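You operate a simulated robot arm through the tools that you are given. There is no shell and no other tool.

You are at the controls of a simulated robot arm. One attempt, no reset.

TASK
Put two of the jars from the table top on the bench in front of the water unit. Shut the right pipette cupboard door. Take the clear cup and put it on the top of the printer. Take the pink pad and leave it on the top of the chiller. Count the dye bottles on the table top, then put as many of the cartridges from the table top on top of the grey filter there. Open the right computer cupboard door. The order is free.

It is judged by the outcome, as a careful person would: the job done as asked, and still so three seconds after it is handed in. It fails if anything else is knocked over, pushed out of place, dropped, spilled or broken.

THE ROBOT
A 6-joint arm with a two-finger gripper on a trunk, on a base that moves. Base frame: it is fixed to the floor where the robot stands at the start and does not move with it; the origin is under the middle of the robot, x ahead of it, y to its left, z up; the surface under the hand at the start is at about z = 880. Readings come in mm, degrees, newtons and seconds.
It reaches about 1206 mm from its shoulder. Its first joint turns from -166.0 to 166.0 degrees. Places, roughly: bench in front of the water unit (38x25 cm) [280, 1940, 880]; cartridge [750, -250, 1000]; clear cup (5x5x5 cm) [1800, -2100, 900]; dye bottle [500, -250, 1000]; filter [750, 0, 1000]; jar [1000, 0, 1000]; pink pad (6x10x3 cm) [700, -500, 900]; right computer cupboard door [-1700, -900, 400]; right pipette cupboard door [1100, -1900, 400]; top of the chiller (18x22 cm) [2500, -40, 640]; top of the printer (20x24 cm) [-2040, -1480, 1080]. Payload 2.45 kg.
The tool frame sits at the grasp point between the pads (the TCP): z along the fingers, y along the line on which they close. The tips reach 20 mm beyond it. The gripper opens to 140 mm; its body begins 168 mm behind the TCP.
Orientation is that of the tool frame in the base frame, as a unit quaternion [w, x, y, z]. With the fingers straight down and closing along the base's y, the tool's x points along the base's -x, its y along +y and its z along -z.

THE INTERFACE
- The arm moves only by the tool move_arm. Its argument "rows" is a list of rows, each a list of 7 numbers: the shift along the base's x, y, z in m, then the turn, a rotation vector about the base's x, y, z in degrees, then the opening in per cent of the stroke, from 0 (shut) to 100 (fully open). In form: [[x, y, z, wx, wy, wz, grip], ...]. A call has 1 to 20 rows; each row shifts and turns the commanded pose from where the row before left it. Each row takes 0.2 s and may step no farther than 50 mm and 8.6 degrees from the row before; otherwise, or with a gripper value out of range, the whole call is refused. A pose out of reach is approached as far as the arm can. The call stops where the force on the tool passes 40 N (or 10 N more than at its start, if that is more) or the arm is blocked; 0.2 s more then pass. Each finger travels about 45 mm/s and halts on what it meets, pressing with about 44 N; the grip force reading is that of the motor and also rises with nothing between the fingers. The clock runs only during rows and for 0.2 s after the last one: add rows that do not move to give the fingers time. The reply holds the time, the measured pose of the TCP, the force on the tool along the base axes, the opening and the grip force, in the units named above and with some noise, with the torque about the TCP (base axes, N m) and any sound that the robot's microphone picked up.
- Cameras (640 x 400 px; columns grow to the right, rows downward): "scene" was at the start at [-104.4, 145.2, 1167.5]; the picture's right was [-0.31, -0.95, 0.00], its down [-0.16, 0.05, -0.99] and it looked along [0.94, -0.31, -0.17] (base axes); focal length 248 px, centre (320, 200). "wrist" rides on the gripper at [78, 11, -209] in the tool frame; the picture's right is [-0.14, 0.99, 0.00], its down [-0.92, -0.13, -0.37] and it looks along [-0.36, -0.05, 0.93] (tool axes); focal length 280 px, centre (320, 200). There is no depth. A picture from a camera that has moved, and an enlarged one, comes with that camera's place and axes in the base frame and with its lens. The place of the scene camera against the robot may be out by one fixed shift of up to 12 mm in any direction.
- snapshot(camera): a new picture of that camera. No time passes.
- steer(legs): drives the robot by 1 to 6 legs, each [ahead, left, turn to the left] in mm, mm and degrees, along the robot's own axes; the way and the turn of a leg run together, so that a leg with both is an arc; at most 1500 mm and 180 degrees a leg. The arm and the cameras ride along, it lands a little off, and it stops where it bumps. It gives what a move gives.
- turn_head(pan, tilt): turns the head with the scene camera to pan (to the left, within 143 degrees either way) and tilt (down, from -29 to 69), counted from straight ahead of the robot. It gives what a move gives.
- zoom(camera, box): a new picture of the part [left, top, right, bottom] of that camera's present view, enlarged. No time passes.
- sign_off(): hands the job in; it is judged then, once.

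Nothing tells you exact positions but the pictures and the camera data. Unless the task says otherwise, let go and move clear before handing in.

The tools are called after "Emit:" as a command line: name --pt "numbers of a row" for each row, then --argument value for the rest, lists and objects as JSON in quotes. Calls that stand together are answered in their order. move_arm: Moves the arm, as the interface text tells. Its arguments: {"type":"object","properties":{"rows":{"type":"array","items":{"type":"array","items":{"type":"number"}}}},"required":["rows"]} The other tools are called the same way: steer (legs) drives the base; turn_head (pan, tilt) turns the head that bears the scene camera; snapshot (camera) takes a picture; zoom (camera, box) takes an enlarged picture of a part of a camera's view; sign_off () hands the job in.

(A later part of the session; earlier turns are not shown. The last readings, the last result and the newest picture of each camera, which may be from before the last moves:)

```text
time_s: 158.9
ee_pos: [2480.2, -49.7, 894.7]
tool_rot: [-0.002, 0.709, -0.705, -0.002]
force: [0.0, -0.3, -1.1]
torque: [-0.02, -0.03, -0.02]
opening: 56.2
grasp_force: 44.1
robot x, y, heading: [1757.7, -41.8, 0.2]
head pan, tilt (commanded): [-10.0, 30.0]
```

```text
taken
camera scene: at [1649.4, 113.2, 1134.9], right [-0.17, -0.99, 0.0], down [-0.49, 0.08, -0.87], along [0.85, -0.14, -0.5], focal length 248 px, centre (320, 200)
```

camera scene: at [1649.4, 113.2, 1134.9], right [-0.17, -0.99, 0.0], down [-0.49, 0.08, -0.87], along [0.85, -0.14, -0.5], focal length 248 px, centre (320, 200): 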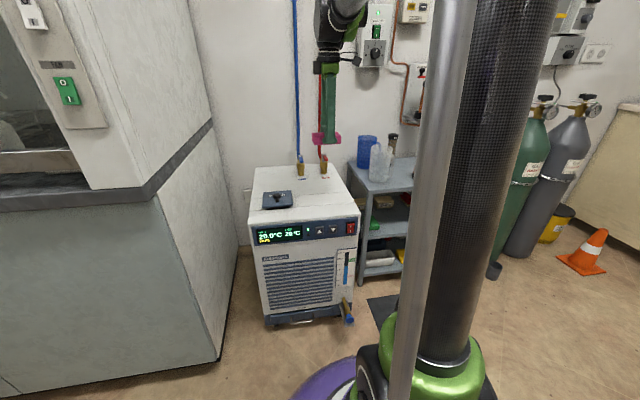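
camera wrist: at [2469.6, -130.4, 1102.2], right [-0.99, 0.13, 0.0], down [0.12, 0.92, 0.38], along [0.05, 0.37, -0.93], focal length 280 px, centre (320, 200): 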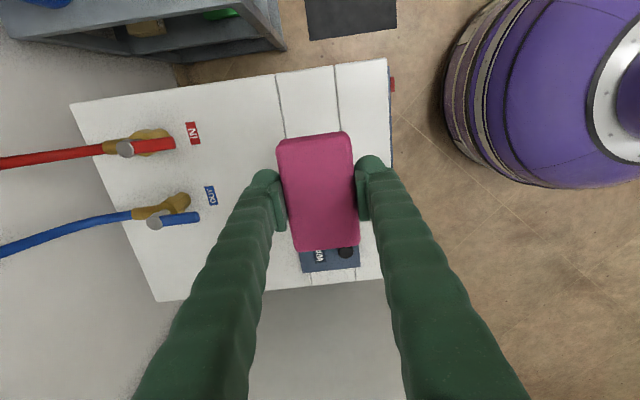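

Emit:
move_arm --pt "0 0.003 -0.045 0 0 0 20" --pt "0 0.003 -0.045 0 0 0 20" --pt "0 0 -0.045 0 0 0 20" --pt "0 0 -0.04 0 0 0 20" --pt "0 0 -0.025 0 0 0 20" --pt "0 0 0 0 0 0 20"

Emit:
snapshot --camera "wrist"

Emit:
snapshot --camera "scene"

```text
time_s: 160.3
ee_pos: [2483.0, -43.8, 700.2]
tool_rot: [-0.002, 0.709, -0.705, -0.003]
force: [-0.1, -0.2, -0.4]
torque: [0.03, 0.0, 0.02]
opening: 56.4
grasp_force: 43.9
robot x, y, heading: [1753.1, -44.4, 0.4]
head pan, tilt (commanded): [-10.0, 30.0]
```

```text
taken
camera wrist: at [2472.6, -122.2, 906.7], right [-0.99, 0.13, 0.0], down [0.12, 0.92, 0.38], along [0.05, 0.37, -0.93], focal length 280 px, centre (320, 200)
```

wrist: 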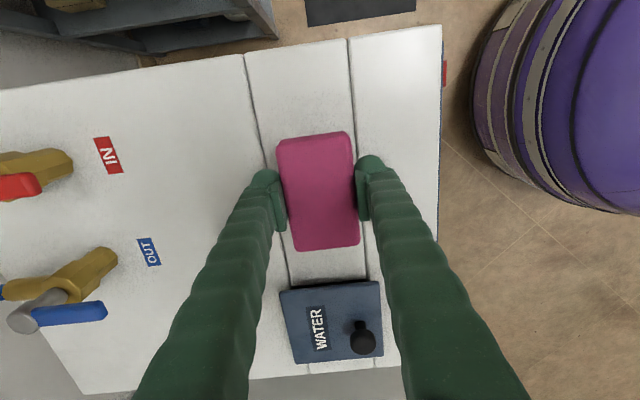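

```text
taken
camera scene: at [1649.4, 113.2, 1134.9], right [-0.17, -0.99, 0.0], down [-0.49, 0.08, -0.87], along [0.85, -0.14, -0.5], focal length 248 px, centre (320, 200)
```

scene: 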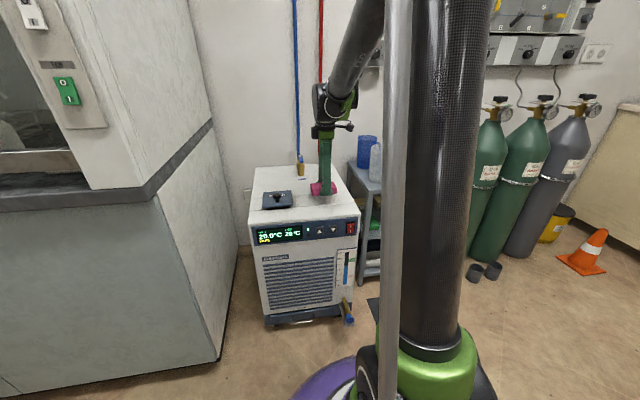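

Good alignment, clear of the lid and hoses. Lowering to contact.

Emit:
move_arm --pt "0 0 -0.012 0 0 0 20" --pt "0 0 -0.01 0 0 0 20" --pt "0 0 -0.005 0 0 0 20" --pt "0 0 0 0 0 0 20"

Emit:
move_arm --pt "0 0 -0.002 0 0 0 20" --pt "0 0 -0.002 0 0 0 20" --pt "0 0 -0.002 0 0 0 20" --pt "0 0 -0.002 0 0 0 20" --pt "0 0 -0.002 0 0 0 20"

```text
time_s: 161.3
ee_pos: [2482.7, -40.2, 669.4]
tool_rot: [-0.002, 0.709, -0.705, -0.002]
force: [0.6, -0.3, -0.5]
torque: [-0.01, 0.0, -0.01]
opening: 56.2
grasp_force: 44.1
robot x, y, heading: [1756.7, -42.8, 0.2]
head pan, tilt (commanded): [-10.0, 30.0]
```

```text
time_s: 162.3
ee_pos: [2483.2, -41.2, 665.4]
tool_rot: [-0.002, 0.709, -0.705, -0.003]
force: [-4.0, 1.0, 26.1]
torque: [0.12, 0.12, -0.02]
opening: 55.9
grasp_force: 43.5
robot x, y, heading: [1755.1, -38.9, 0.5]
head pan, tilt (commanded): [-10.0, 30.0]
stopped in row 4: the force on the tool passed its limit at 47 N (the readings are from after the stop); the commanded pose is now the measured one
```

Emit:
move_arm --pt "0 0 0 0 0 0 45" --pt "0 0 0 0 0 0 58" --pt "0 0 0 0 0 0 62" --pt "0 0 0 0 0 0 62" --pt "0 0 0.02 0 0 0 62" --pt "0 0 0.04 0 0 0 62" --pt "0 0 0.045 0 0 0 62" --pt "0 0 0.045 0 0 0 62" --pt "0 0 0.045 0 0 0 62" --pt "0 0 0.045 0 0 0 62" --pt "-0.03 0 0.038 0 0 0 62" --pt "-0.035 0 0.035 0 0 0 62" --pt "-0.035 0 0.035 0 0 0 62" --pt "-0.035 0 0.035 0 0 0 62" --pt "-0.035 0 0.035 0 0 0 62"

Emit:
snapshot --camera "wrist"

Emit:
snapshot --camera "scene"

```text
time_s: 165.5
ee_pos: [2311.1, -43.2, 1078.2]
tool_rot: [-0.002, 0.709, -0.705, -0.002]
force: [0.0, 0.2, -0.5]
torque: [0.0, 0.11, 0.0]
opening: 86.5
grasp_force: 0.1
robot x, y, heading: [1751.4, -42.4, 0.3]
head pan, tilt (commanded): [-10.0, 30.0]
```

```text
taken
camera wrist: at [2302.1, -122.2, 1285.3], right [-0.99, 0.13, 0.0], down [0.12, 0.92, 0.38], along [0.05, 0.37, -0.93], focal length 280 px, centre (320, 200)
```

wrist: 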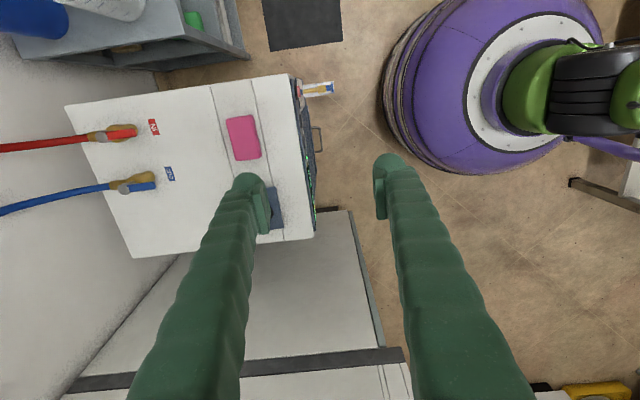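

```text
taken
camera scene: at [1649.5, 113.2, 1135.0], right [-0.17, -0.99, 0.0], down [-0.49, 0.08, -0.87], along [0.85, -0.15, -0.5], focal length 248 px, centre (320, 200)
```

scene: 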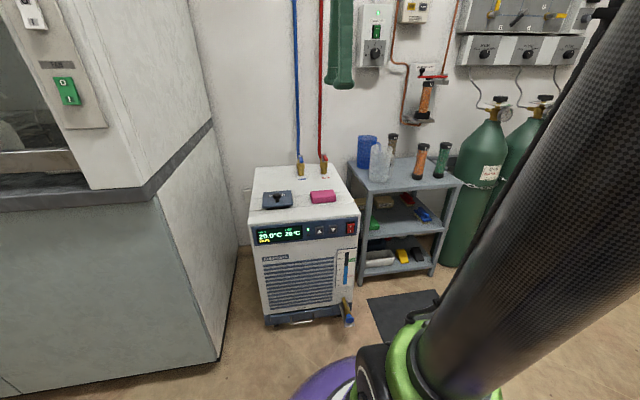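

The pink pad rests on the chiller. Now I'll go back to the right aisle and face the pipette bench to look at the open door and the cup.

Emit:
steer --legs '[[-135, 0, 0], [0, -1140, 0], [0, 0, -90]]'

Emit:
turn_head --pan 0 --tilt 25

Emit:
snapshot --camera "scene"

Emit:
turn_head --pan -50 --tilt 25

Emit:
snapshot --camera "scene"

```text
time_s: 176.0
ee_pos: [1640.1, -1753.7, 1077.7]
tool_rot: [0.004, -0.017, 1.0, 0.0]
force: [0.5, 0.4, 0.2]
torque: [0.02, 0.05, 0.02]
opening: 87.1
grasp_force: 0.0
robot x, y, heading: [1622.2, -1196.6, -87.9]
head pan, tilt (commanded): [-10.0, 30.0]
```

```text
time_s: 176.7
ee_pos: [1639.8, -1753.9, 1078.3]
tool_rot: [0.004, -0.017, 1.0, 0.001]
force: [0.0, 1.0, 0.0]
torque: [-0.01, 0.01, -0.02]
opening: 87.0
grasp_force: 0.0
robot x, y, heading: [1625.6, -1194.1, -88.2]
head pan, tilt (commanded): [0.0, 25.0]
```

```text
taken
camera scene: at [1791.2, -1093.1, 1142.9], right [-1.0, -0.03, 0.0], down [-0.01, 0.42, -0.91], along [0.03, -0.91, -0.42], focal length 248 px, centre (320, 200)
```

scene: 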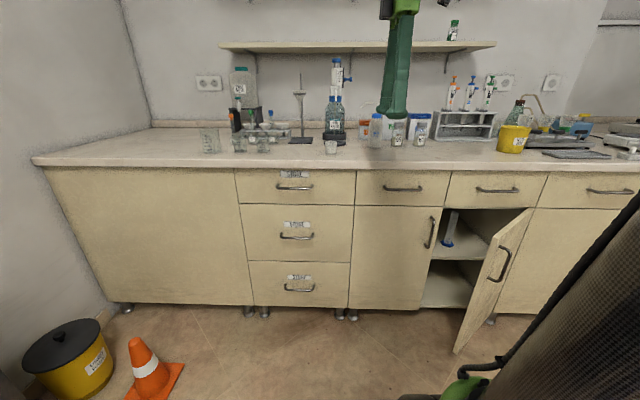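

```text
time_s: 177.9
ee_pos: [1640.9, -1753.8, 1078.3]
tool_rot: [0.004, -0.018, 1.0, 0.0]
force: [0.2, 0.4, 0.1]
torque: [0.03, -0.01, 0.0]
opening: 86.5
grasp_force: 0.0
robot x, y, heading: [1621.8, -1194.8, -88.1]
head pan, tilt (commanded): [-50.0, 25.0]
```

```text
taken
camera scene: at [1719.6, -1062.8, 1142.9], right [-0.67, 0.74, 0.0], down [0.31, 0.28, -0.91], along [-0.67, -0.61, -0.42], focal length 248 px, centre (320, 200)
```

scene: 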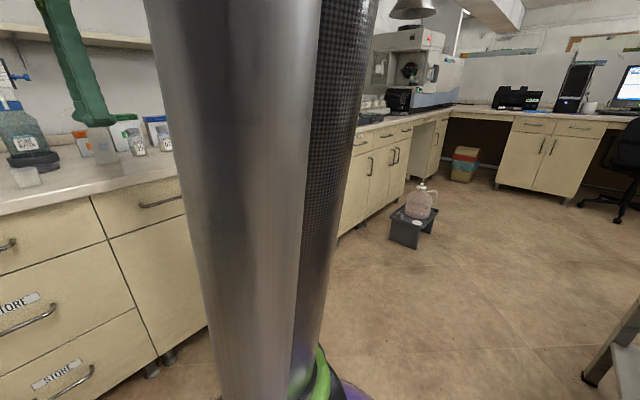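

I see the pipette cupboard's right door standing about 35° open (free edge near [1240, -1815], hinge near [940, -2020]) and the clear cup at about [1780, -2150]. I'll move in front of the door first.

Emit:
steer --legs '[[20, -602, -1.9]]'

Emit:
turn_head --pan 12 --tilt 38

Emit:
snapshot --camera "scene"

Emit:
snapshot --camera "wrist"

```text
time_s: 181.3
ee_pos: [1011.9, -1788.2, 1078.8]
tool_rot: [0.004, -0.004, 1.0, 0.0]
force: [-0.5, -0.1, 0.2]
torque: [0.0, -0.01, 0.01]
opening: 86.6
grasp_force: 0.1
robot x, y, heading: [1008.7, -1228.0, -89.2]
head pan, tilt (commanded): [-50.0, 25.0]
```

```text
time_s: 182.7
ee_pos: [1011.8, -1787.3, 1077.0]
tool_rot: [0.004, -0.004, 1.0, 0.0]
force: [0.8, -0.3, 0.3]
torque: [-0.03, -0.03, 0.02]
opening: 86.7
grasp_force: 0.0
robot x, y, heading: [1007.2, -1228.0, -89.3]
head pan, tilt (commanded): [12.0, 38.0]
```

```text
taken
camera scene: at [1197.5, -1123.4, 1122.6], right [-0.98, -0.22, 0.0], down [-0.13, 0.6, -0.79], along [0.17, -0.77, -0.62], focal length 248 px, centre (320, 200)
```

scene: 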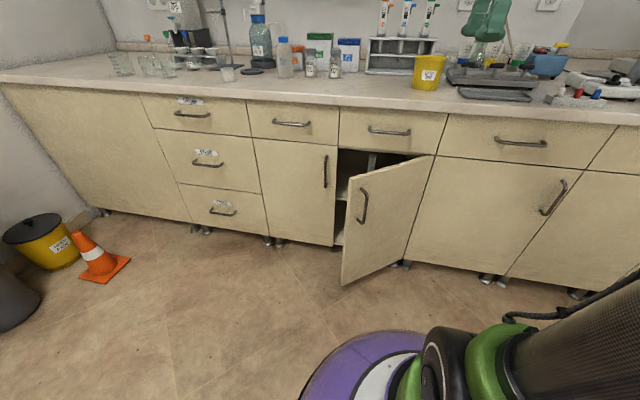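

```text
taken
camera wrist: at [932.6, -1777.0, 1285.0], right [0.13, 0.99, 0.0], down [0.92, -0.12, 0.38], along [0.37, -0.05, -0.93], focal length 280 px, centre (320, 200)
```

wrist: 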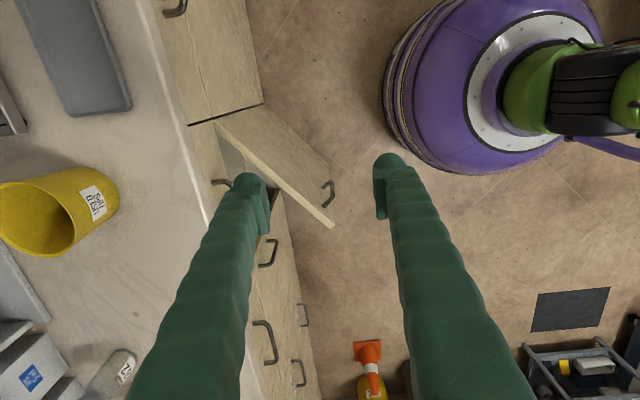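

The wrist view shows the door clearly: hinge near [968, -2003], free edge [1241, -1787]. I'll close the fingers, tilt them forward 45° and go to the outer face of the door to push it shut.

Emit:
move_arm --pt "0.0075 0.007 -0.016 0 0 -8.2 0" --pt "0.0075 0.007 -0.016 0 0 -8.2 0" --pt "0.0075 0.007 -0.016 0 0 -8.2 0" --pt "0.0075 0.007 -0.016 0 0 -8.2 0" --pt "0.0075 0.007 -0.016 0 0 -8.2 0" --pt "0.0075 0.007 -0.016 0 0 -8.2 0" --pt "0.0075 0.007 -0.016 0 0 -8.2 0" --pt "0.0075 0.007 -0.016 0 0 -8.2 0" --pt "0.0075 0.007 -0.016 0 0 -8.2 0" --pt "0.0075 0.007 -0.016 0 0 -8.2 0" --pt "0.0075 0.007 -0.016 0 0 -7.5 0" --pt "0 0 0 0 0 0 0"

Emit:
move_arm --pt "0.002 -0.005 -0.045 -7.5 0 0 0" --pt "0.002 -0.005 -0.045 -7.5 0 0 0" --pt "0.002 -0.005 -0.045 -7.5 0 0 0" --pt "0.002 -0.005 -0.045 -7.5 0 0 0" --pt "0.002 -0.005 -0.045 -7.5 0 0 0" --pt "0.002 -0.005 -0.045 -7.5 0 0 0" --pt "0 0 0 0 0 0 0"

Emit:
snapshot --camera "wrist"

Emit:
snapshot --camera "scene"

```text
time_s: 185.3
ee_pos: [1092.9, -1711.2, 902.5]
tool_rot: [0.002, 0.701, 0.713, -0.002]
force: [0.1, 0.6, 0.1]
torque: [0.03, -0.02, 0.04]
opening: 0.0
grasp_force: 29.1
robot x, y, heading: [1008.8, -1225.8, -89.5]
head pan, tilt (commanded): [12.0, 38.0]
```

```text
time_s: 186.9
ee_pos: [1105.1, -1741.0, 632.8]
tool_rot: [0.271, 0.646, 0.658, -0.276]
force: [-0.2, 1.0, 0.4]
torque: [0.03, -0.05, 0.0]
opening: 0.0
grasp_force: 30.0
robot x, y, heading: [1008.6, -1228.1, -89.2]
head pan, tilt (commanded): [12.0, 38.0]
```

```text
taken
camera wrist: at [1114.7, -1537.0, 723.5], right [0.99, -0.08, 0.09], down [-0.11, -0.38, 0.92], along [-0.04, -0.92, -0.39], focal length 280 px, centre (320, 200)
```

wrist: 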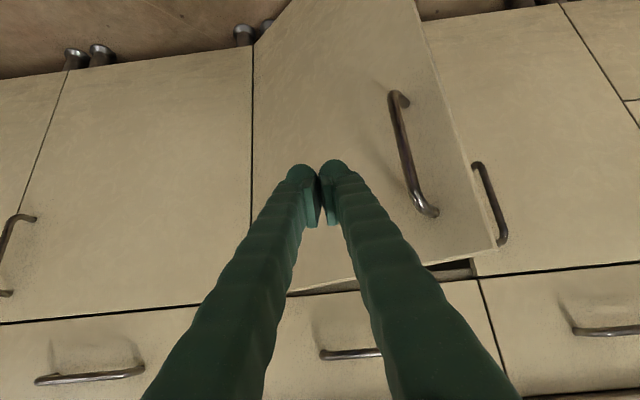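

```text
taken
camera scene: at [1197.6, -1123.4, 1122.6], right [-0.98, -0.22, 0.0], down [-0.13, 0.6, -0.79], along [0.17, -0.77, -0.62], focal length 248 px, centre (320, 200)
```

scene: 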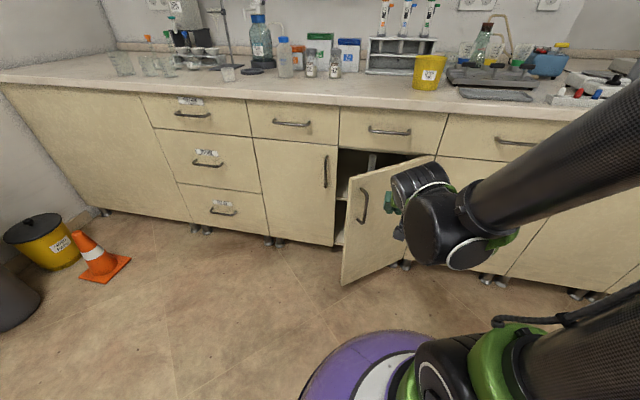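

The closed fingertips face the door between hinge and handle. Pushing it along its arc now.

Emit:
move_arm --pt "0.0143 -0.0317 -0.013 0 0 0 0" --pt "0.0143 -0.0317 -0.013 0 0 0 0" --pt "0.0143 -0.0317 -0.013 0 0 0 0" --pt "0.0095 -0.014 0 0 0 0 0" --pt "0.0095 -0.014 0 0 0 0 0" --pt "0.0085 -0.018 0 0 0 0 0" --pt "0.0085 -0.018 0 0 0 0 0"

Emit:
snapshot --camera "scene"

```text
time_s: 188.5
ee_pos: [1186.0, -1900.4, 591.4]
tool_rot: [0.27, 0.646, 0.659, -0.275]
force: [-0.4, 0.1, -0.4]
torque: [-0.02, 0.0, -0.02]
opening: 0.1
grasp_force: 29.4
robot x, y, heading: [1010.6, -1226.4, -89.4]
head pan, tilt (commanded): [12.0, 38.0]
```

```text
taken
camera scene: at [1197.6, -1123.4, 1122.6], right [-0.98, -0.22, 0.0], down [-0.13, 0.6, -0.79], along [0.17, -0.77, -0.62], focal length 248 px, centre (320, 200)
```

scene: 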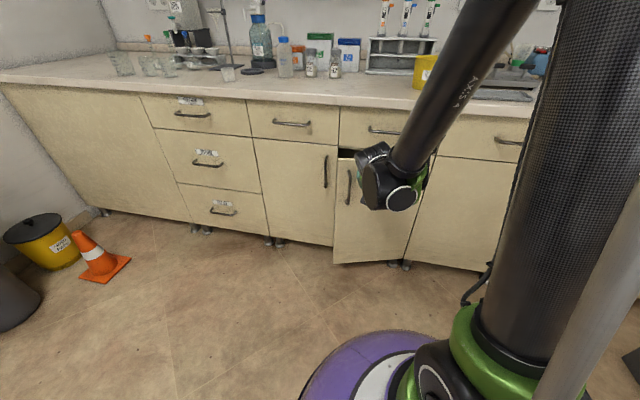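

Emit:
move_arm --pt "0.006 -0.02 0 0 0 0 0" --pt "0.005 -0.02 0 0 0 0 0" --pt "0.002 -0.015 0 0 0 0 0" --pt "0.002 -0.01 0 0 0 0 0" --pt "0 -0.01 0 0 0 0 0" --pt "0 -0.008 0 0 0 0 0"

Emit:
snapshot --camera "scene"

Emit:
snapshot --camera "wrist"

```text
time_s: 189.9
ee_pos: [1200.0, -1980.3, 592.8]
tool_rot: [0.269, 0.647, 0.658, -0.275]
force: [-2.0, 23.9, 4.3]
torque: [-0.12, 0.02, -0.15]
opening: 6.0
grasp_force: 29.2
robot x, y, heading: [1010.0, -1228.6, -89.7]
head pan, tilt (commanded): [12.0, 38.0]
```

```text
taken
camera scene: at [1197.5, -1122.4, 1122.5], right [-0.98, -0.22, 0.0], down [-0.13, 0.6, -0.79], along [0.17, -0.77, -0.62], focal length 248 px, centre (320, 200)
```

scene: 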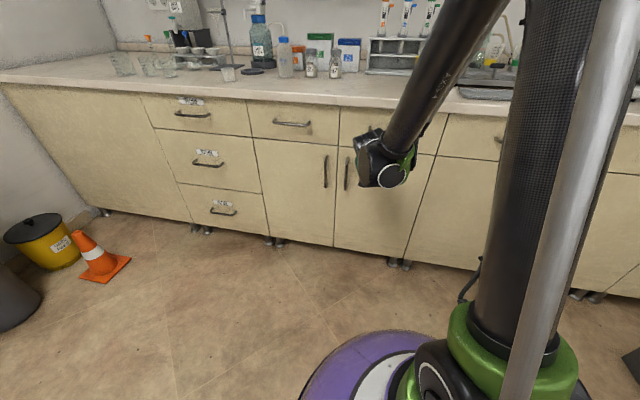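

```text
taken
camera wrist: at [1209.9, -1776.5, 682.3], right [0.99, -0.08, 0.08], down [-0.11, -0.39, 0.92], along [-0.04, -0.92, -0.39], focal length 280 px, centre (320, 200)
```

wrist: 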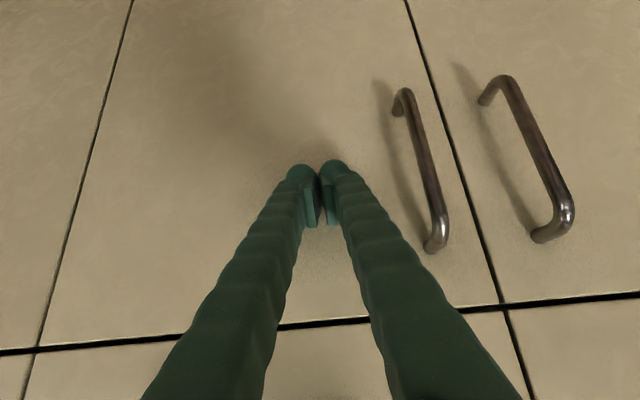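

The door is flush with its frame (24 N contact). Backing off, straightening the gripper and checking it stays shut.

Emit:
move_arm --pt "0 0.02 0 0 0 0 0" --pt "0 0.045 0 0 0 0 0" --pt "0 0.045 0 0 0 0 0" --pt "0 0.045 0.01 0 0 0 0" --pt "-0.01 0.02 0.04 7.5 0 0 20" --pt "-0.01 0.01 0.045 7.5 0 0 40" --pt "-0.01 0.005 0.045 7.5 0 0 60" --pt "-0.01 0.005 0.045 7.5 0 0 60" --pt "-0.01 0.005 0.045 7.5 0 0 60" --pt "-0.01 0.005 0.045 7.5 0 0 60" --pt "-0.02 0 0.045 0 0 0 60" --pt "-0.02 0 0.045 0 0 0 60" --pt "-0.02 0 0.045 0 0 0 60"

Emit:
snapshot --camera "scene"

```text
time_s: 192.7
ee_pos: [1081.7, -1779.6, 1003.2]
tool_rot: [0.002, 0.701, 0.714, -0.002]
force: [0.8, 0.6, -0.4]
torque: [0.03, 0.02, 0.0]
opening: 84.1
grasp_force: 0.2
robot x, y, heading: [1005.4, -1232.3, -89.4]
head pan, tilt (commanded): [12.0, 38.0]
```

```text
taken
camera scene: at [1197.6, -1123.4, 1122.6], right [-0.98, -0.22, 0.0], down [-0.13, 0.6, -0.79], along [0.17, -0.77, -0.62], focal length 248 px, centre (320, 200)
```

scene: 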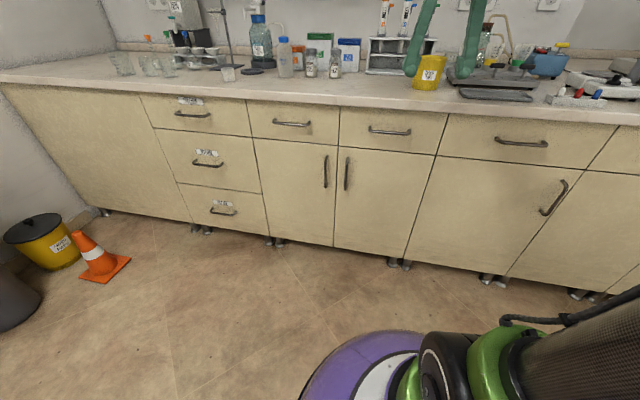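

The right pipette cupboard door is shut. Now I'll drive left along the bench to the clear cup.

Emit:
move_arm --pt "-0.02 0.01 0.04 0 0 0 60" --pt "-0.02 0.01 0.04 0 0 0 60" --pt "-0.02 0 0.02 0 0 0 60"

Emit:
steer --legs '[[60, 760, 0]]'

Emit:
turn_head --pan 0 --tilt 20

Emit:
snapshot --camera "scene"

Emit:
snapshot --camera "wrist"

```text
time_s: 193.5
ee_pos: [1022.5, -1757.9, 1102.9]
tool_rot: [0.002, 0.701, 0.713, -0.003]
force: [0.1, -0.1, 0.0]
torque: [0.02, 0.02, -0.01]
opening: 83.9
grasp_force: 0.0
robot x, y, heading: [1009.9, -1231.3, -89.4]
head pan, tilt (commanded): [12.0, 38.0]
```

```text
time_s: 197.6
ee_pos: [1788.4, -1810.8, 1102.9]
tool_rot: [0.002, 0.698, 0.716, -0.002]
force: [-0.4, -0.6, -0.2]
torque: [0.0, -0.01, -0.01]
opening: 83.6
grasp_force: 0.0
robot x, y, heading: [1768.4, -1280.5, -89.2]
head pan, tilt (commanded): [12.0, 38.0]
```

```text
time_s: 198.4
ee_pos: [1787.1, -1810.0, 1102.5]
tool_rot: [0.002, 0.698, 0.716, -0.003]
force: [0.1, -0.1, -0.4]
torque: [0.02, 0.0, -0.03]
opening: 84.0
grasp_force: 0.0
robot x, y, heading: [1770.2, -1281.4, -89.0]
head pan, tilt (commanded): [0.0, 20.0]
```

```text
taken
camera scene: at [1940.9, -1182.6, 1150.9], right [-1.0, -0.02, 0.0], down [-0.01, 0.34, -0.94], along [0.02, -0.94, -0.34], focal length 248 px, centre (320, 200)
```

scene: 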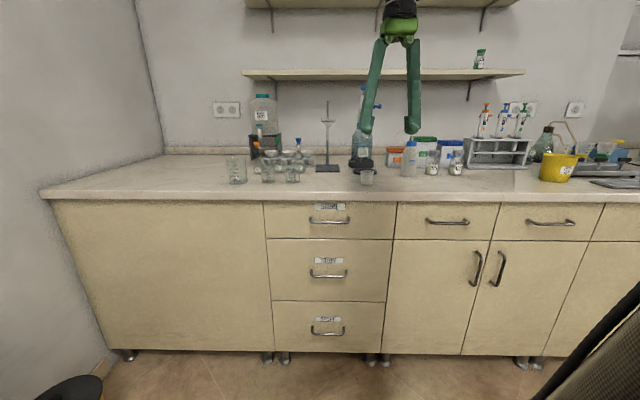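

```text
taken
camera wrist: at [1797.3, -1729.7, 1309.9], right [0.99, -0.11, 0.0], down [-0.1, -0.92, 0.38], along [-0.04, -0.37, -0.93], focal length 280 px, centre (320, 200)
```

wrist: 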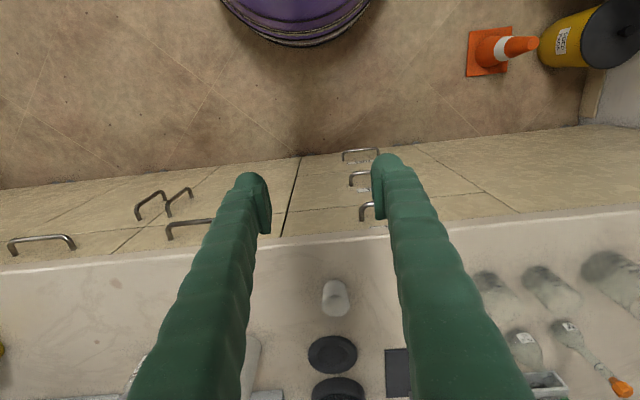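

Emit:
zoom --camera "scene" --box '[220, 110, 480, 210]'

Emit:
zoom --camera "wrist" --box '[260, 240, 420, 340]'

```text
2.46 times, centred on (350, 160) of scene
camera zoom: at [1940.9, -1182.6, 1150.9], right [-1.0, -0.02, 0.0], down [-0.01, 0.34, -0.94], along [0.02, -0.94, -0.34], focal length 609 px, centre (246, 298)
```

zoom: 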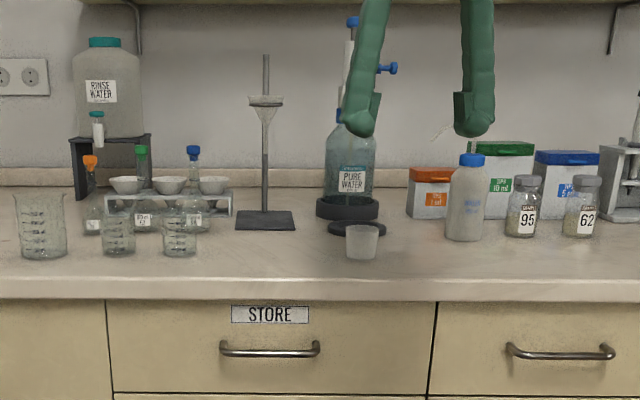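

```text
4.00 times, centred on (340, 290) of wrist
camera zoom: at [1797.3, -1729.7, 1309.9], right [0.99, -0.11, 0.0], down [-0.1, -0.92, 0.38], along [-0.04, -0.37, -0.93], focal length 1122 px, centre (240, -160)
```

zoom: 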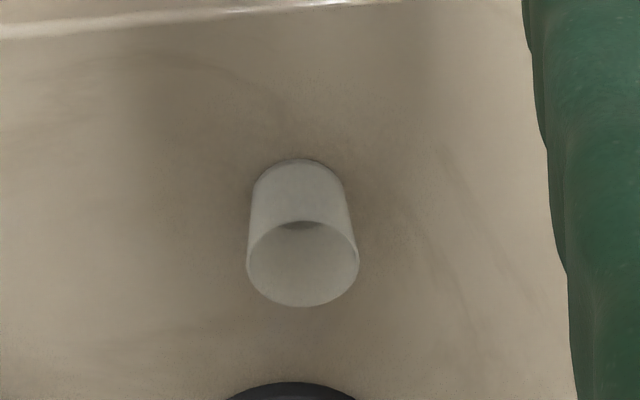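

The clear cup stands at about [1786, -2082], 5 cm wide, with free space around it. I'll move above it and check.

Emit:
move_arm --pt "0 -0.045 -0.015 0 0 0 60" --pt "0 -0.045 -0.015 0 0 0 60" --pt "0 -0.045 -0.015 0 0 0 60" --pt "0 -0.045 -0.015 0 0 0 60" --pt "0 -0.045 -0.015 0 0 0 60" --pt "0 -0.045 -0.015 0 0 0 60" --pt "0 0 0 0 0 0 60"

Emit:
snapshot --camera "wrist"

Emit:
snapshot --camera "scene"

```text
time_s: 200.0
ee_pos: [1790.7, -2082.0, 1011.5]
tool_rot: [0.003, 0.698, 0.716, -0.001]
force: [0.1, 1.2, -0.6]
torque: [-0.03, -0.03, -0.01]
opening: 84.1
grasp_force: 0.1
robot x, y, heading: [1767.2, -1282.5, -88.7]
head pan, tilt (commanded): [0.0, 20.0]
```

```text
taken
camera wrist: at [1799.2, -2001.0, 1218.7], right [0.99, -0.11, 0.0], down [-0.1, -0.92, 0.38], along [-0.04, -0.37, -0.93], focal length 280 px, centre (320, 200)
```

wrist: 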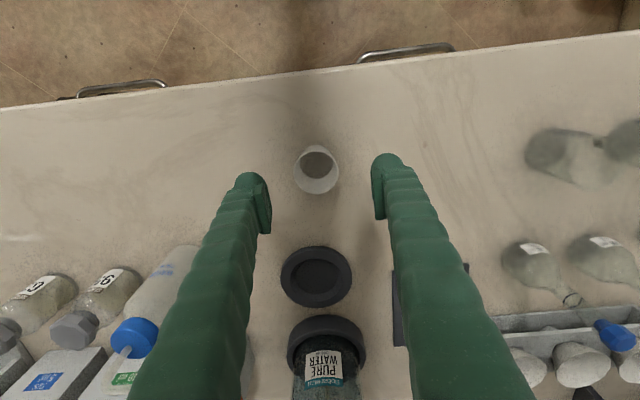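

```text
taken
camera scene: at [1940.9, -1182.7, 1151.0], right [-1.0, -0.02, 0.0], down [-0.01, 0.34, -0.94], along [0.02, -0.94, -0.34], focal length 248 px, centre (320, 200)
```

scene: 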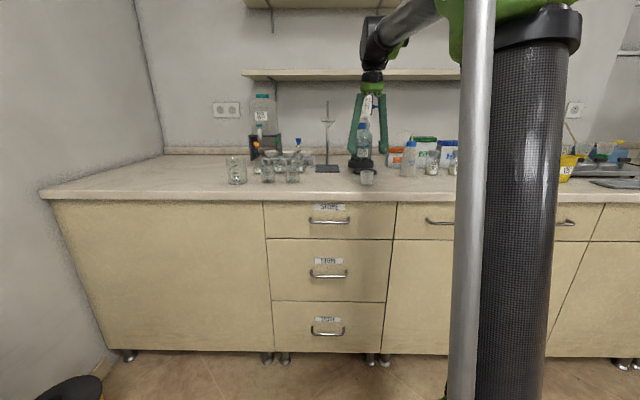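

Emit:
move_arm --pt "-0.001 0 -0.04 0 0 0 60" --pt "0 0 -0.04 0 0 0 60" --pt "0 0 -0.018 0 0 0 60" --pt "0 0 -0.006 0 0 0 60" --pt "0 0 0 0 0 0 60"

Emit:
snapshot --camera "wrist"

```text
time_s: 201.2
ee_pos: [1786.4, -2081.8, 907.2]
tool_rot: [0.003, 0.698, 0.716, -0.002]
force: [-0.6, -0.7, -0.5]
torque: [-0.02, 0.01, 0.01]
opening: 83.7
grasp_force: 0.0
robot x, y, heading: [1772.4, -1284.7, -89.1]
head pan, tilt (commanded): [0.0, 20.0]
```

```text
taken
camera wrist: at [1796.1, -2000.3, 1114.7], right [0.99, -0.11, 0.0], down [-0.1, -0.92, 0.38], along [-0.04, -0.37, -0.93], focal length 280 px, centre (320, 200)
```

wrist: 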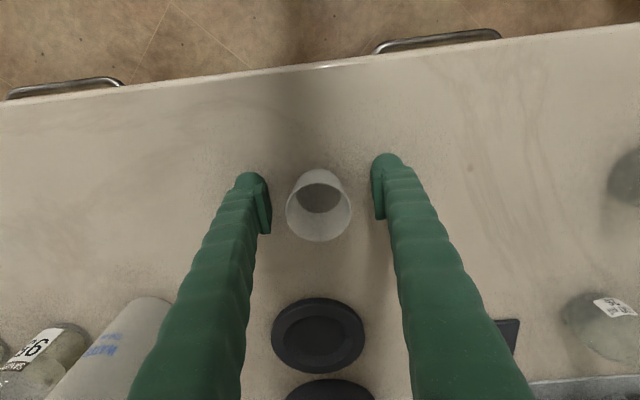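

Emit:
move_arm --pt "0 0 0 0 0 0 20" --pt "0 0 0 0 0 0 20" --pt "0 0 0 0 0 0 20" --pt "0 0 0 0 0 0 20" --pt "0 0 0 0 0 0 20"

Emit:
move_arm --pt "0 0 0.01 0 0 0 20" --pt "0 0 0.03 0 0 0 20" --pt "0 0 0.04 0 0 0 20" --pt "0 0.01 0.04 0 0 0 20" --pt "0 0.03 0.04 0 0 0 20" --pt "0 0 0 0 0 0 20"

Emit:
snapshot --camera "wrist"

```text
time_s: 202.4
ee_pos: [1786.9, -2081.8, 908.2]
tool_rot: [0.003, 0.698, 0.716, -0.002]
force: [-0.5, 0.4, -0.7]
torque: [-0.01, -0.03, -0.02]
opening: 47.0
grasp_force: 44.0
robot x, y, heading: [1768.5, -1281.5, -89.3]
head pan, tilt (commanded): [0.0, 20.0]
```

```text
time_s: 203.8
ee_pos: [1786.5, -2038.0, 1065.4]
tool_rot: [0.002, 0.698, 0.716, -0.003]
force: [-0.3, 0.6, -0.1]
torque: [0.02, 0.02, 0.04]
opening: 46.9
grasp_force: 44.3
robot x, y, heading: [1768.8, -1282.3, -88.9]
head pan, tilt (commanded): [0.0, 20.0]
```

```text
taken
camera wrist: at [1795.7, -1957.3, 1272.3], right [0.99, -0.11, 0.0], down [-0.1, -0.92, 0.38], along [-0.04, -0.37, -0.93], focal length 280 px, centre (320, 200)
```

wrist: 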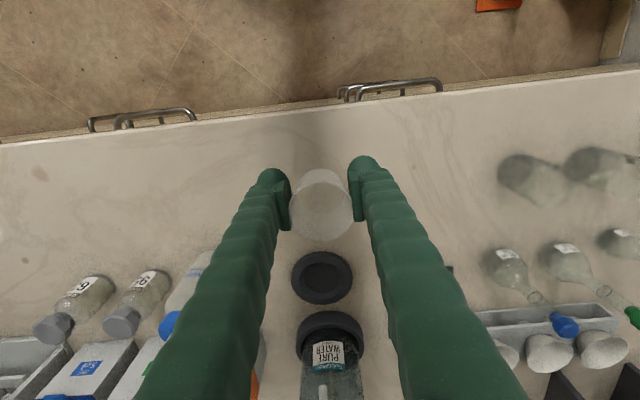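

Cup held. I'll tuck the arm, turn to face the far end of the room and drive along the aisle toward the printer.

Emit:
move_arm --pt "0 0.04 0.02 0 0 0 20" --pt "0 0.045 0.02 0 0 0 20" --pt "0 0.045 0.02 0 0 0 20" --pt "0 0.045 0.02 0 0 0 20" --pt "0 0.045 0.02 0 0 0 20" --pt "0 0 0 0 0 0 20"

Emit:
steer --legs '[[-90, 0, 0], [0, 0, -91]]'

Emit:
turn_head --pan 0 --tilt 20

Emit:
snapshot --camera "scene"

```text
time_s: 205.2
ee_pos: [1784.0, -1820.5, 1169.6]
tool_rot: [0.003, 0.698, 0.716, -0.002]
force: [0.5, -0.1, -0.9]
torque: [0.03, 0.02, -0.02]
opening: 47.1
grasp_force: 44.2
robot x, y, heading: [1773.2, -1280.2, -89.0]
head pan, tilt (commanded): [0.0, 20.0]
```

```text
time_s: 210.1
ee_pos: [1231.0, -1203.3, 1168.6]
tool_rot: [0.0, 1.0, 0.012, -0.003]
force: [0.3, -0.1, 0.4]
torque: [-0.01, 0.0, 0.0]
opening: 46.5
grasp_force: 44.3
robot x, y, heading: [1772.1, -1190.4, -179.1]
head pan, tilt (commanded): [0.0, 20.0]
```

```text
time_s: 210.7
ee_pos: [1231.0, -1204.1, 1169.5]
tool_rot: [0.001, 1.0, 0.012, -0.004]
force: [-0.2, -0.4, 0.2]
torque: [0.0, -0.02, 0.0]
opening: 46.6
grasp_force: 44.0
robot x, y, heading: [1770.2, -1192.2, -178.9]
head pan, tilt (commanded): [0.0, 20.0]
```

```text
taken
camera scene: at [1865.4, -1365.9, 1151.0], right [-0.02, 1.0, 0.0], down [0.34, 0.01, -0.94], along [-0.94, -0.01, -0.34], focal length 248 px, centre (320, 200)
```

scene: 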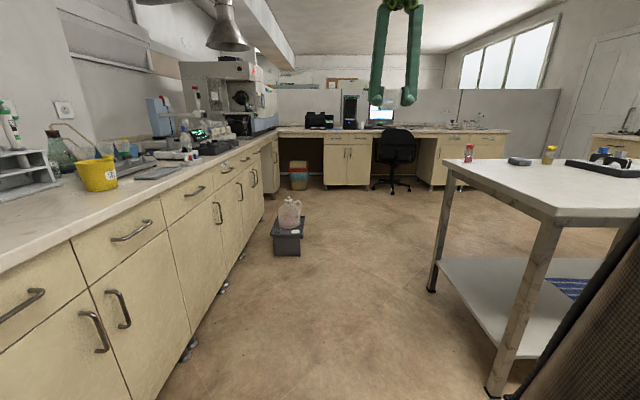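

Emit:
steer --legs '[[1239, -95, -1]]'

```text
time_s: 216.9
ee_pos: [2.7, -1112.9, 1169.2]
tool_rot: [0.0, 1.0, 0.006, -0.004]
force: [0.8, -0.1, 0.0]
torque: [0.01, -0.01, -0.04]
opening: 45.9
grasp_force: 44.3
robot x, y, heading: [540.7, -1107.5, -180.0]
head pan, tilt (commanded): [0.0, 20.0]
```

Emit:
steer --legs '[[850, -5, 0]]'

Emit:
turn_head --pan 5 --tilt 15

Emit:
snapshot --camera "scene"

```text
time_s: 221.4
ee_pos: [-842.9, -1129.1, 1169.8]
tool_rot: [0.0, 1.0, 0.016, -0.004]
force: [-0.5, 0.1, 0.2]
torque: [-0.01, 0.01, 0.0]
opening: 45.6
grasp_force: 43.7
robot x, y, heading: [-305.7, -1113.0, -178.7]
head pan, tilt (commanded): [0.0, 20.0]
```

```text
time_s: 222.1
ee_pos: [-843.2, -1129.9, 1169.8]
tool_rot: [-0.001, 1.0, 0.015, -0.004]
force: [0.0, 0.7, 0.3]
torque: [0.04, 0.02, 0.01]
opening: 45.6
grasp_force: 44.2
robot x, y, heading: [-300.6, -1113.9, -178.6]
head pan, tilt (commanded): [5.0, 15.0]
```

```text
taken
camera scene: at [-206.4, -1295.1, 1159.1], right [-0.11, 0.99, 0.0], down [0.26, 0.03, -0.97], along [-0.96, -0.11, -0.26], focal length 248 px, centre (320, 200)
```

scene: 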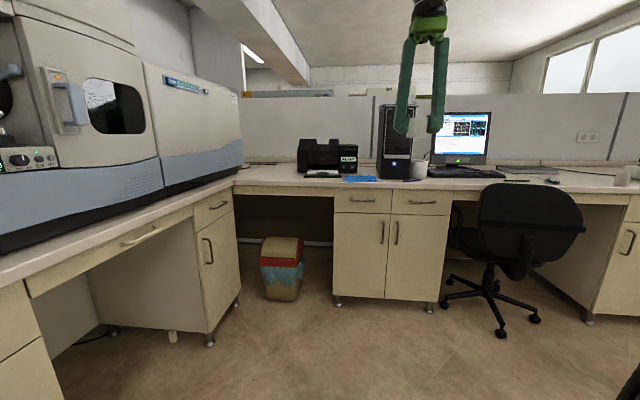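

Emit:
snapshot --camera "wrist"

Emit:
zoom --camera "scene" --box '[280, 80, 520, 230]'

```text
taken
camera wrist: at [-762.7, -1137.4, 1376.5], right [-0.11, -0.99, 0.0], down [-0.92, 0.1, 0.38], along [-0.37, 0.04, -0.93], focal length 280 px, centre (320, 200)
```

wrist: 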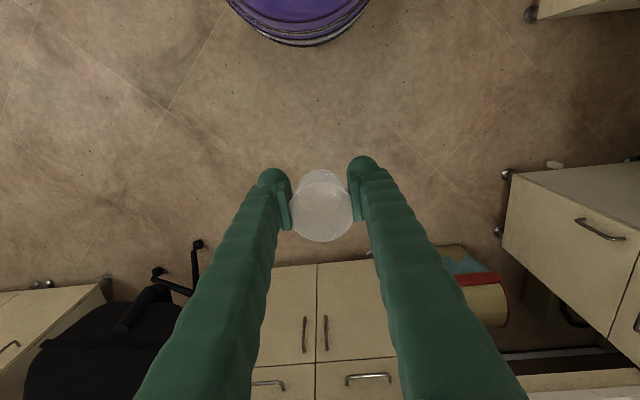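

```text
2.67 times, centred on (400, 155) of scene
camera zoom: at [-206.4, -1295.1, 1159.1], right [-0.11, 0.99, 0.0], down [0.26, 0.03, -0.97], along [-0.96, -0.11, -0.26], focal length 660 px, centre (107, 320)
```

zoom: 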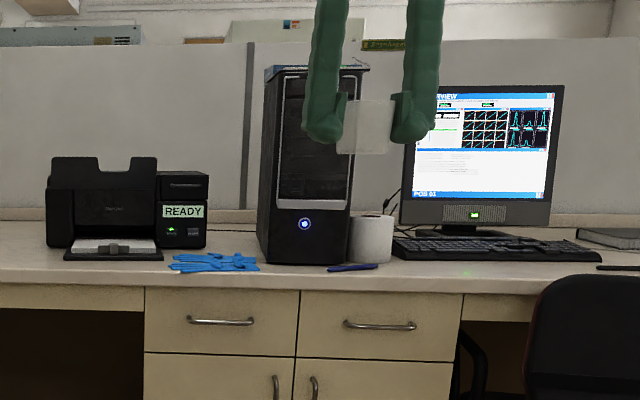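

The black printer sits left of the tall PC tower; the computer cupboard is beneath at x≈-1700. I'll raise the cup higher and drive in front of the printer.

Emit:
move_arm --pt "0 0 0.045 0 0 0 20" --pt "0 0 0.045 0 0 0 20" --pt "0 0 0 0 0 0 20"

Emit:
steer --legs '[[900, 320, -1.4]]'

Emit:
turn_head --pan 0 --tilt 15

Emit:
snapshot --camera "wrist"

Emit:
snapshot --camera "scene"

```text
time_s: 222.9
ee_pos: [-846.3, -1130.7, 1256.8]
tool_rot: [0.0, 1.0, 0.015, -0.004]
force: [0.1, 0.2, -0.5]
torque: [0.01, -0.02, 0.01]
opening: 45.7
grasp_force: 44.2
robot x, y, heading: [-305.6, -1114.3, -178.4]
head pan, tilt (commanded): [5.0, 15.0]
```

```text
time_s: 227.8
ee_pos: [-1725.9, -1453.9, 1257.1]
tool_rot: [0.0, 1.0, 0.008, -0.003]
force: [0.7, 0.0, 0.1]
torque: [0.01, 0.0, -0.02]
opening: 45.5
grasp_force: 43.6
robot x, y, heading: [-1184.8, -1442.3, -179.3]
head pan, tilt (commanded): [5.0, 15.0]
```

```text
time_s: 228.5
ee_pos: [-1725.2, -1454.6, 1257.1]
tool_rot: [0.0, 1.0, 0.009, -0.004]
force: [0.1, 0.0, 0.0]
torque: [0.0, 0.02, 0.04]
opening: 45.9
grasp_force: 44.0
robot x, y, heading: [-1186.2, -1446.3, -179.3]
head pan, tilt (commanded): [0.0, 15.0]
```

```text
taken
camera wrist: at [-1645.7, -1462.7, 1464.6], right [-0.12, -0.99, 0.0], down [-0.92, 0.11, 0.38], along [-0.37, 0.04, -0.93], focal length 280 px, centre (320, 200)
```

wrist: 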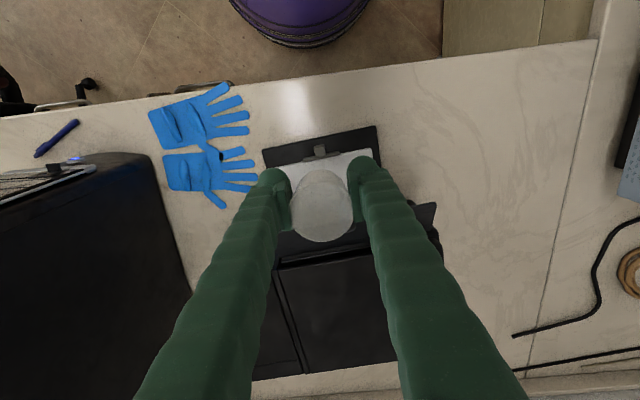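

```text
taken
camera scene: at [-1089.7, -1619.6, 1159.1], right [-0.01, 1.0, 0.0], down [0.26, 0.0, -0.97], along [-0.97, -0.01, -0.26], focal length 248 px, centre (320, 200)
```

scene: 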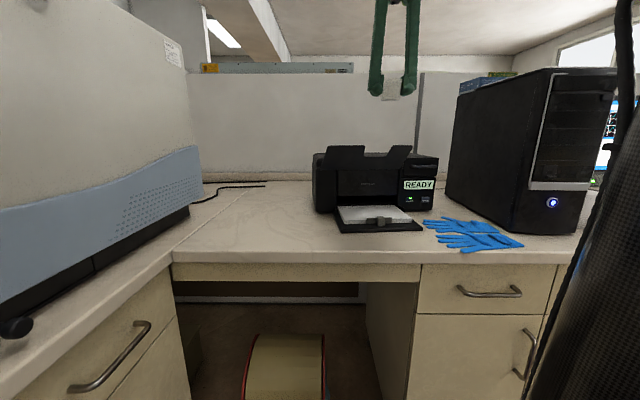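

Emit:
zoom --camera "scene" --box '[290, 120, 450, 240]'

Emit:
zoom --camera "wrist" --box '[220, 200, 480, 400]'

```text
3.33 times, centred on (370, 180) of scene
camera zoom: at [-1089.7, -1619.6, 1159.1], right [-0.01, 1.0, 0.0], down [0.26, 0.0, -0.97], along [-0.97, -0.01, -0.26], focal length 825 px, centre (153, 267)
```

zoom: 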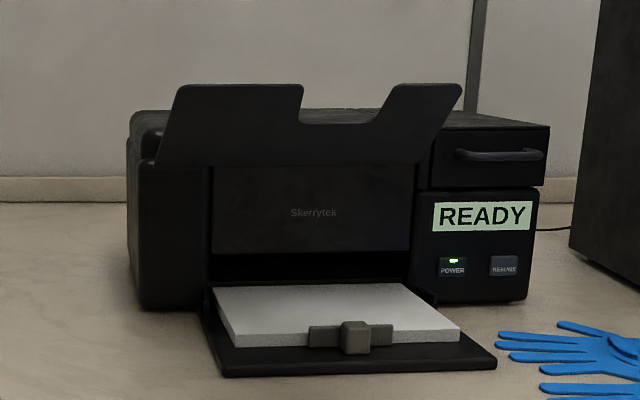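

```text
2.00 times, centred on (350, 300) of wrist
camera zoom: at [-1645.7, -1462.7, 1464.6], right [-0.12, -0.99, 0.0], down [-0.92, 0.11, 0.38], along [-0.37, 0.04, -0.93], focal length 561 px, centre (260, 0)
```

zoom: 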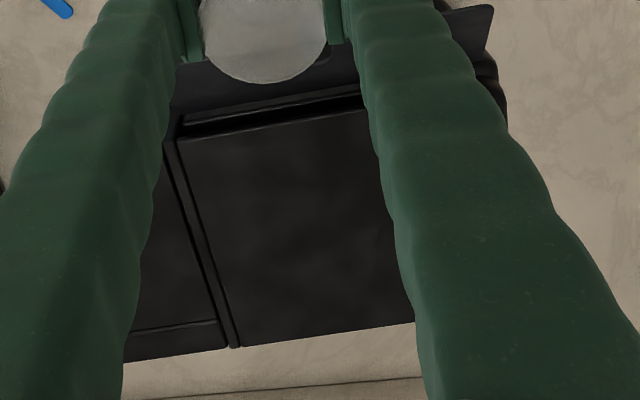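

The printer's flat top lies behind a raised front flap (flap top ≈1125, flat top ≈1080 from x≈-1910 to -2155). I'll pass over the flap and lower the cup onto the middle at [-2035, -1480].

Emit:
move_arm --pt "-0.045 -0.004 0 0 0 0 20" --pt "-0.045 -0.004 0 0 0 0 20" --pt "-0.045 -0.004 0 0 0 0 20" --pt "-0.045 -0.004 0 0 0 0 20" --pt "-0.045 -0.004 0 0 0 0 20" --pt "-0.045 -0.004 -0.02 0 0 0 20" --pt "-0.04 -0.002 -0.03 0 0 0 20" --pt "0 0 0 0 0 0 20"

Emit:
snapshot --camera "wrist"

Emit:
zoom --camera "scene" --box '[280, 60, 460, 240]'

```text
time_s: 230.3
ee_pos: [-2037.1, -1477.4, 1207.5]
tool_rot: [0.0, 1.0, 0.01, -0.003]
force: [0.2, 0.7, 0.2]
torque: [0.01, 0.01, 0.01]
opening: 45.3
grasp_force: 43.9
robot x, y, heading: [-1182.8, -1443.6, -179.4]
head pan, tilt (commanded): [0.0, 15.0]
```

```text
taken
camera wrist: at [-1956.0, -1486.8, 1415.1], right [-0.12, -0.99, 0.0], down [-0.92, 0.11, 0.38], along [-0.37, 0.04, -0.93], focal length 280 px, centre (320, 200)
```

wrist: 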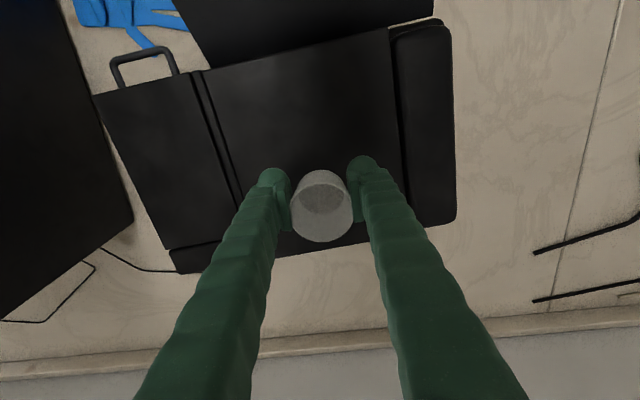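

```text
2.22 times, centred on (370, 150) of scene
camera zoom: at [-1089.8, -1619.6, 1159.1], right [-0.01, 1.0, 0.0], down [0.26, 0.0, -0.97], along [-0.97, -0.01, -0.26], focal length 550 px, centre (209, 311)
```

zoom: 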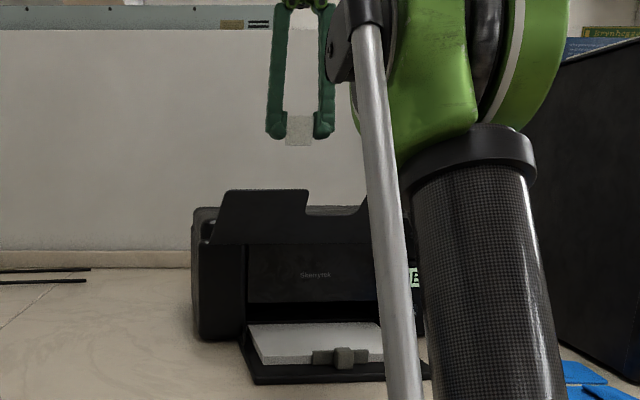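

Emit:
move_arm --pt "0 0 -0.03 0 0 0 20" --pt "0 0 -0.03 0 0 0 20" --pt "0 0 -0.018 0 0 0 20" --pt "0 0 -0.008 0 0 0 20" --pt "0 0 0 0 0 0 20"

Emit:
move_arm --pt "0 0 -0.003 0 0 0 20" --pt "0 0 -0.002 0 0 0 20" --pt "0 0 -0.002 0 0 0 20" --pt "0 0 -0.002 0 0 0 20"

```text
time_s: 231.5
ee_pos: [-2037.9, -1478.2, 1122.6]
tool_rot: [0.001, 1.0, 0.009, -0.004]
force: [-0.2, -0.7, 0.2]
torque: [0.0, 0.02, 0.0]
opening: 45.7
grasp_force: 44.0
robot x, y, heading: [-1185.7, -1447.1, -179.6]
head pan, tilt (commanded): [0.0, 15.0]
```

```text
time_s: 232.5
ee_pos: [-2035.6, -1478.4, 1110.8]
tool_rot: [0.001, 1.0, 0.009, -0.004]
force: [0.1, -0.1, 0.7]
torque: [-0.03, 0.0, 0.0]
opening: 45.5
grasp_force: 43.6
robot x, y, heading: [-1186.5, -1447.3, -179.8]
head pan, tilt (commanded): [0.0, 15.0]
```

Emit:
move_arm --pt "0 0 -0.002 0 0 0 20" --pt "0 0 -0.002 0 0 0 20" --pt "0 0 -0.002 0 0 0 20"

Emit:
zoom --camera "scene" --box '[280, 60, 460, 240]'

```text
time_s: 233.3
ee_pos: [-2036.5, -1478.8, 1107.7]
tool_rot: [0.0, 1.0, 0.009, -0.004]
force: [1.1, 0.6, -0.3]
torque: [0.02, -0.02, 0.0]
opening: 45.6
grasp_force: 43.5
robot x, y, heading: [-1184.5, -1440.6, -179.5]
head pan, tilt (commanded): [0.0, 15.0]
```

```text
2.22 times, centred on (370, 150) of scene
camera zoom: at [-1089.8, -1619.6, 1159.1], right [-0.01, 1.0, 0.0], down [0.26, 0.0, -0.97], along [-0.97, -0.01, -0.26], focal length 550 px, centre (209, 311)
```

zoom: 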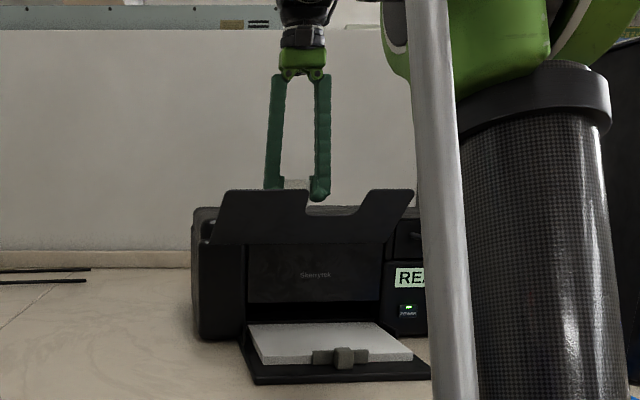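

Emit:
move_arm --pt "0 0 -0.002 0 0 0 20" --pt "0 0 -0.002 0 0 0 20"

Emit:
move_arm --pt "0 0 -0.002 0 0 0 20" --pt "0 0 -0.002 0 0 0 20"

```text
time_s: 233.9
ee_pos: [-2037.0, -1479.3, 1102.8]
tool_rot: [0.0, 1.0, 0.009, -0.003]
force: [-0.7, 0.8, 0.1]
torque: [0.02, 0.01, -0.03]
opening: 45.7
grasp_force: 44.2
robot x, y, heading: [-1184.9, -1442.1, -179.4]
head pan, tilt (commanded): [0.0, 15.0]
```

```text
time_s: 234.6
ee_pos: [-2037.2, -1479.8, 1100.6]
tool_rot: [0.0, 1.0, 0.009, -0.005]
force: [0.8, -1.9, 15.3]
torque: [-0.05, 0.05, 0.02]
opening: 45.7
grasp_force: 43.8
robot x, y, heading: [-1185.4, -1447.7, -179.6]
head pan, tilt (commanded): [0.0, 15.0]
stopped in row 2: the force on the tool passed its limit at 42 N (the readings are from after the stop); the commanded pose is now the measured one
```

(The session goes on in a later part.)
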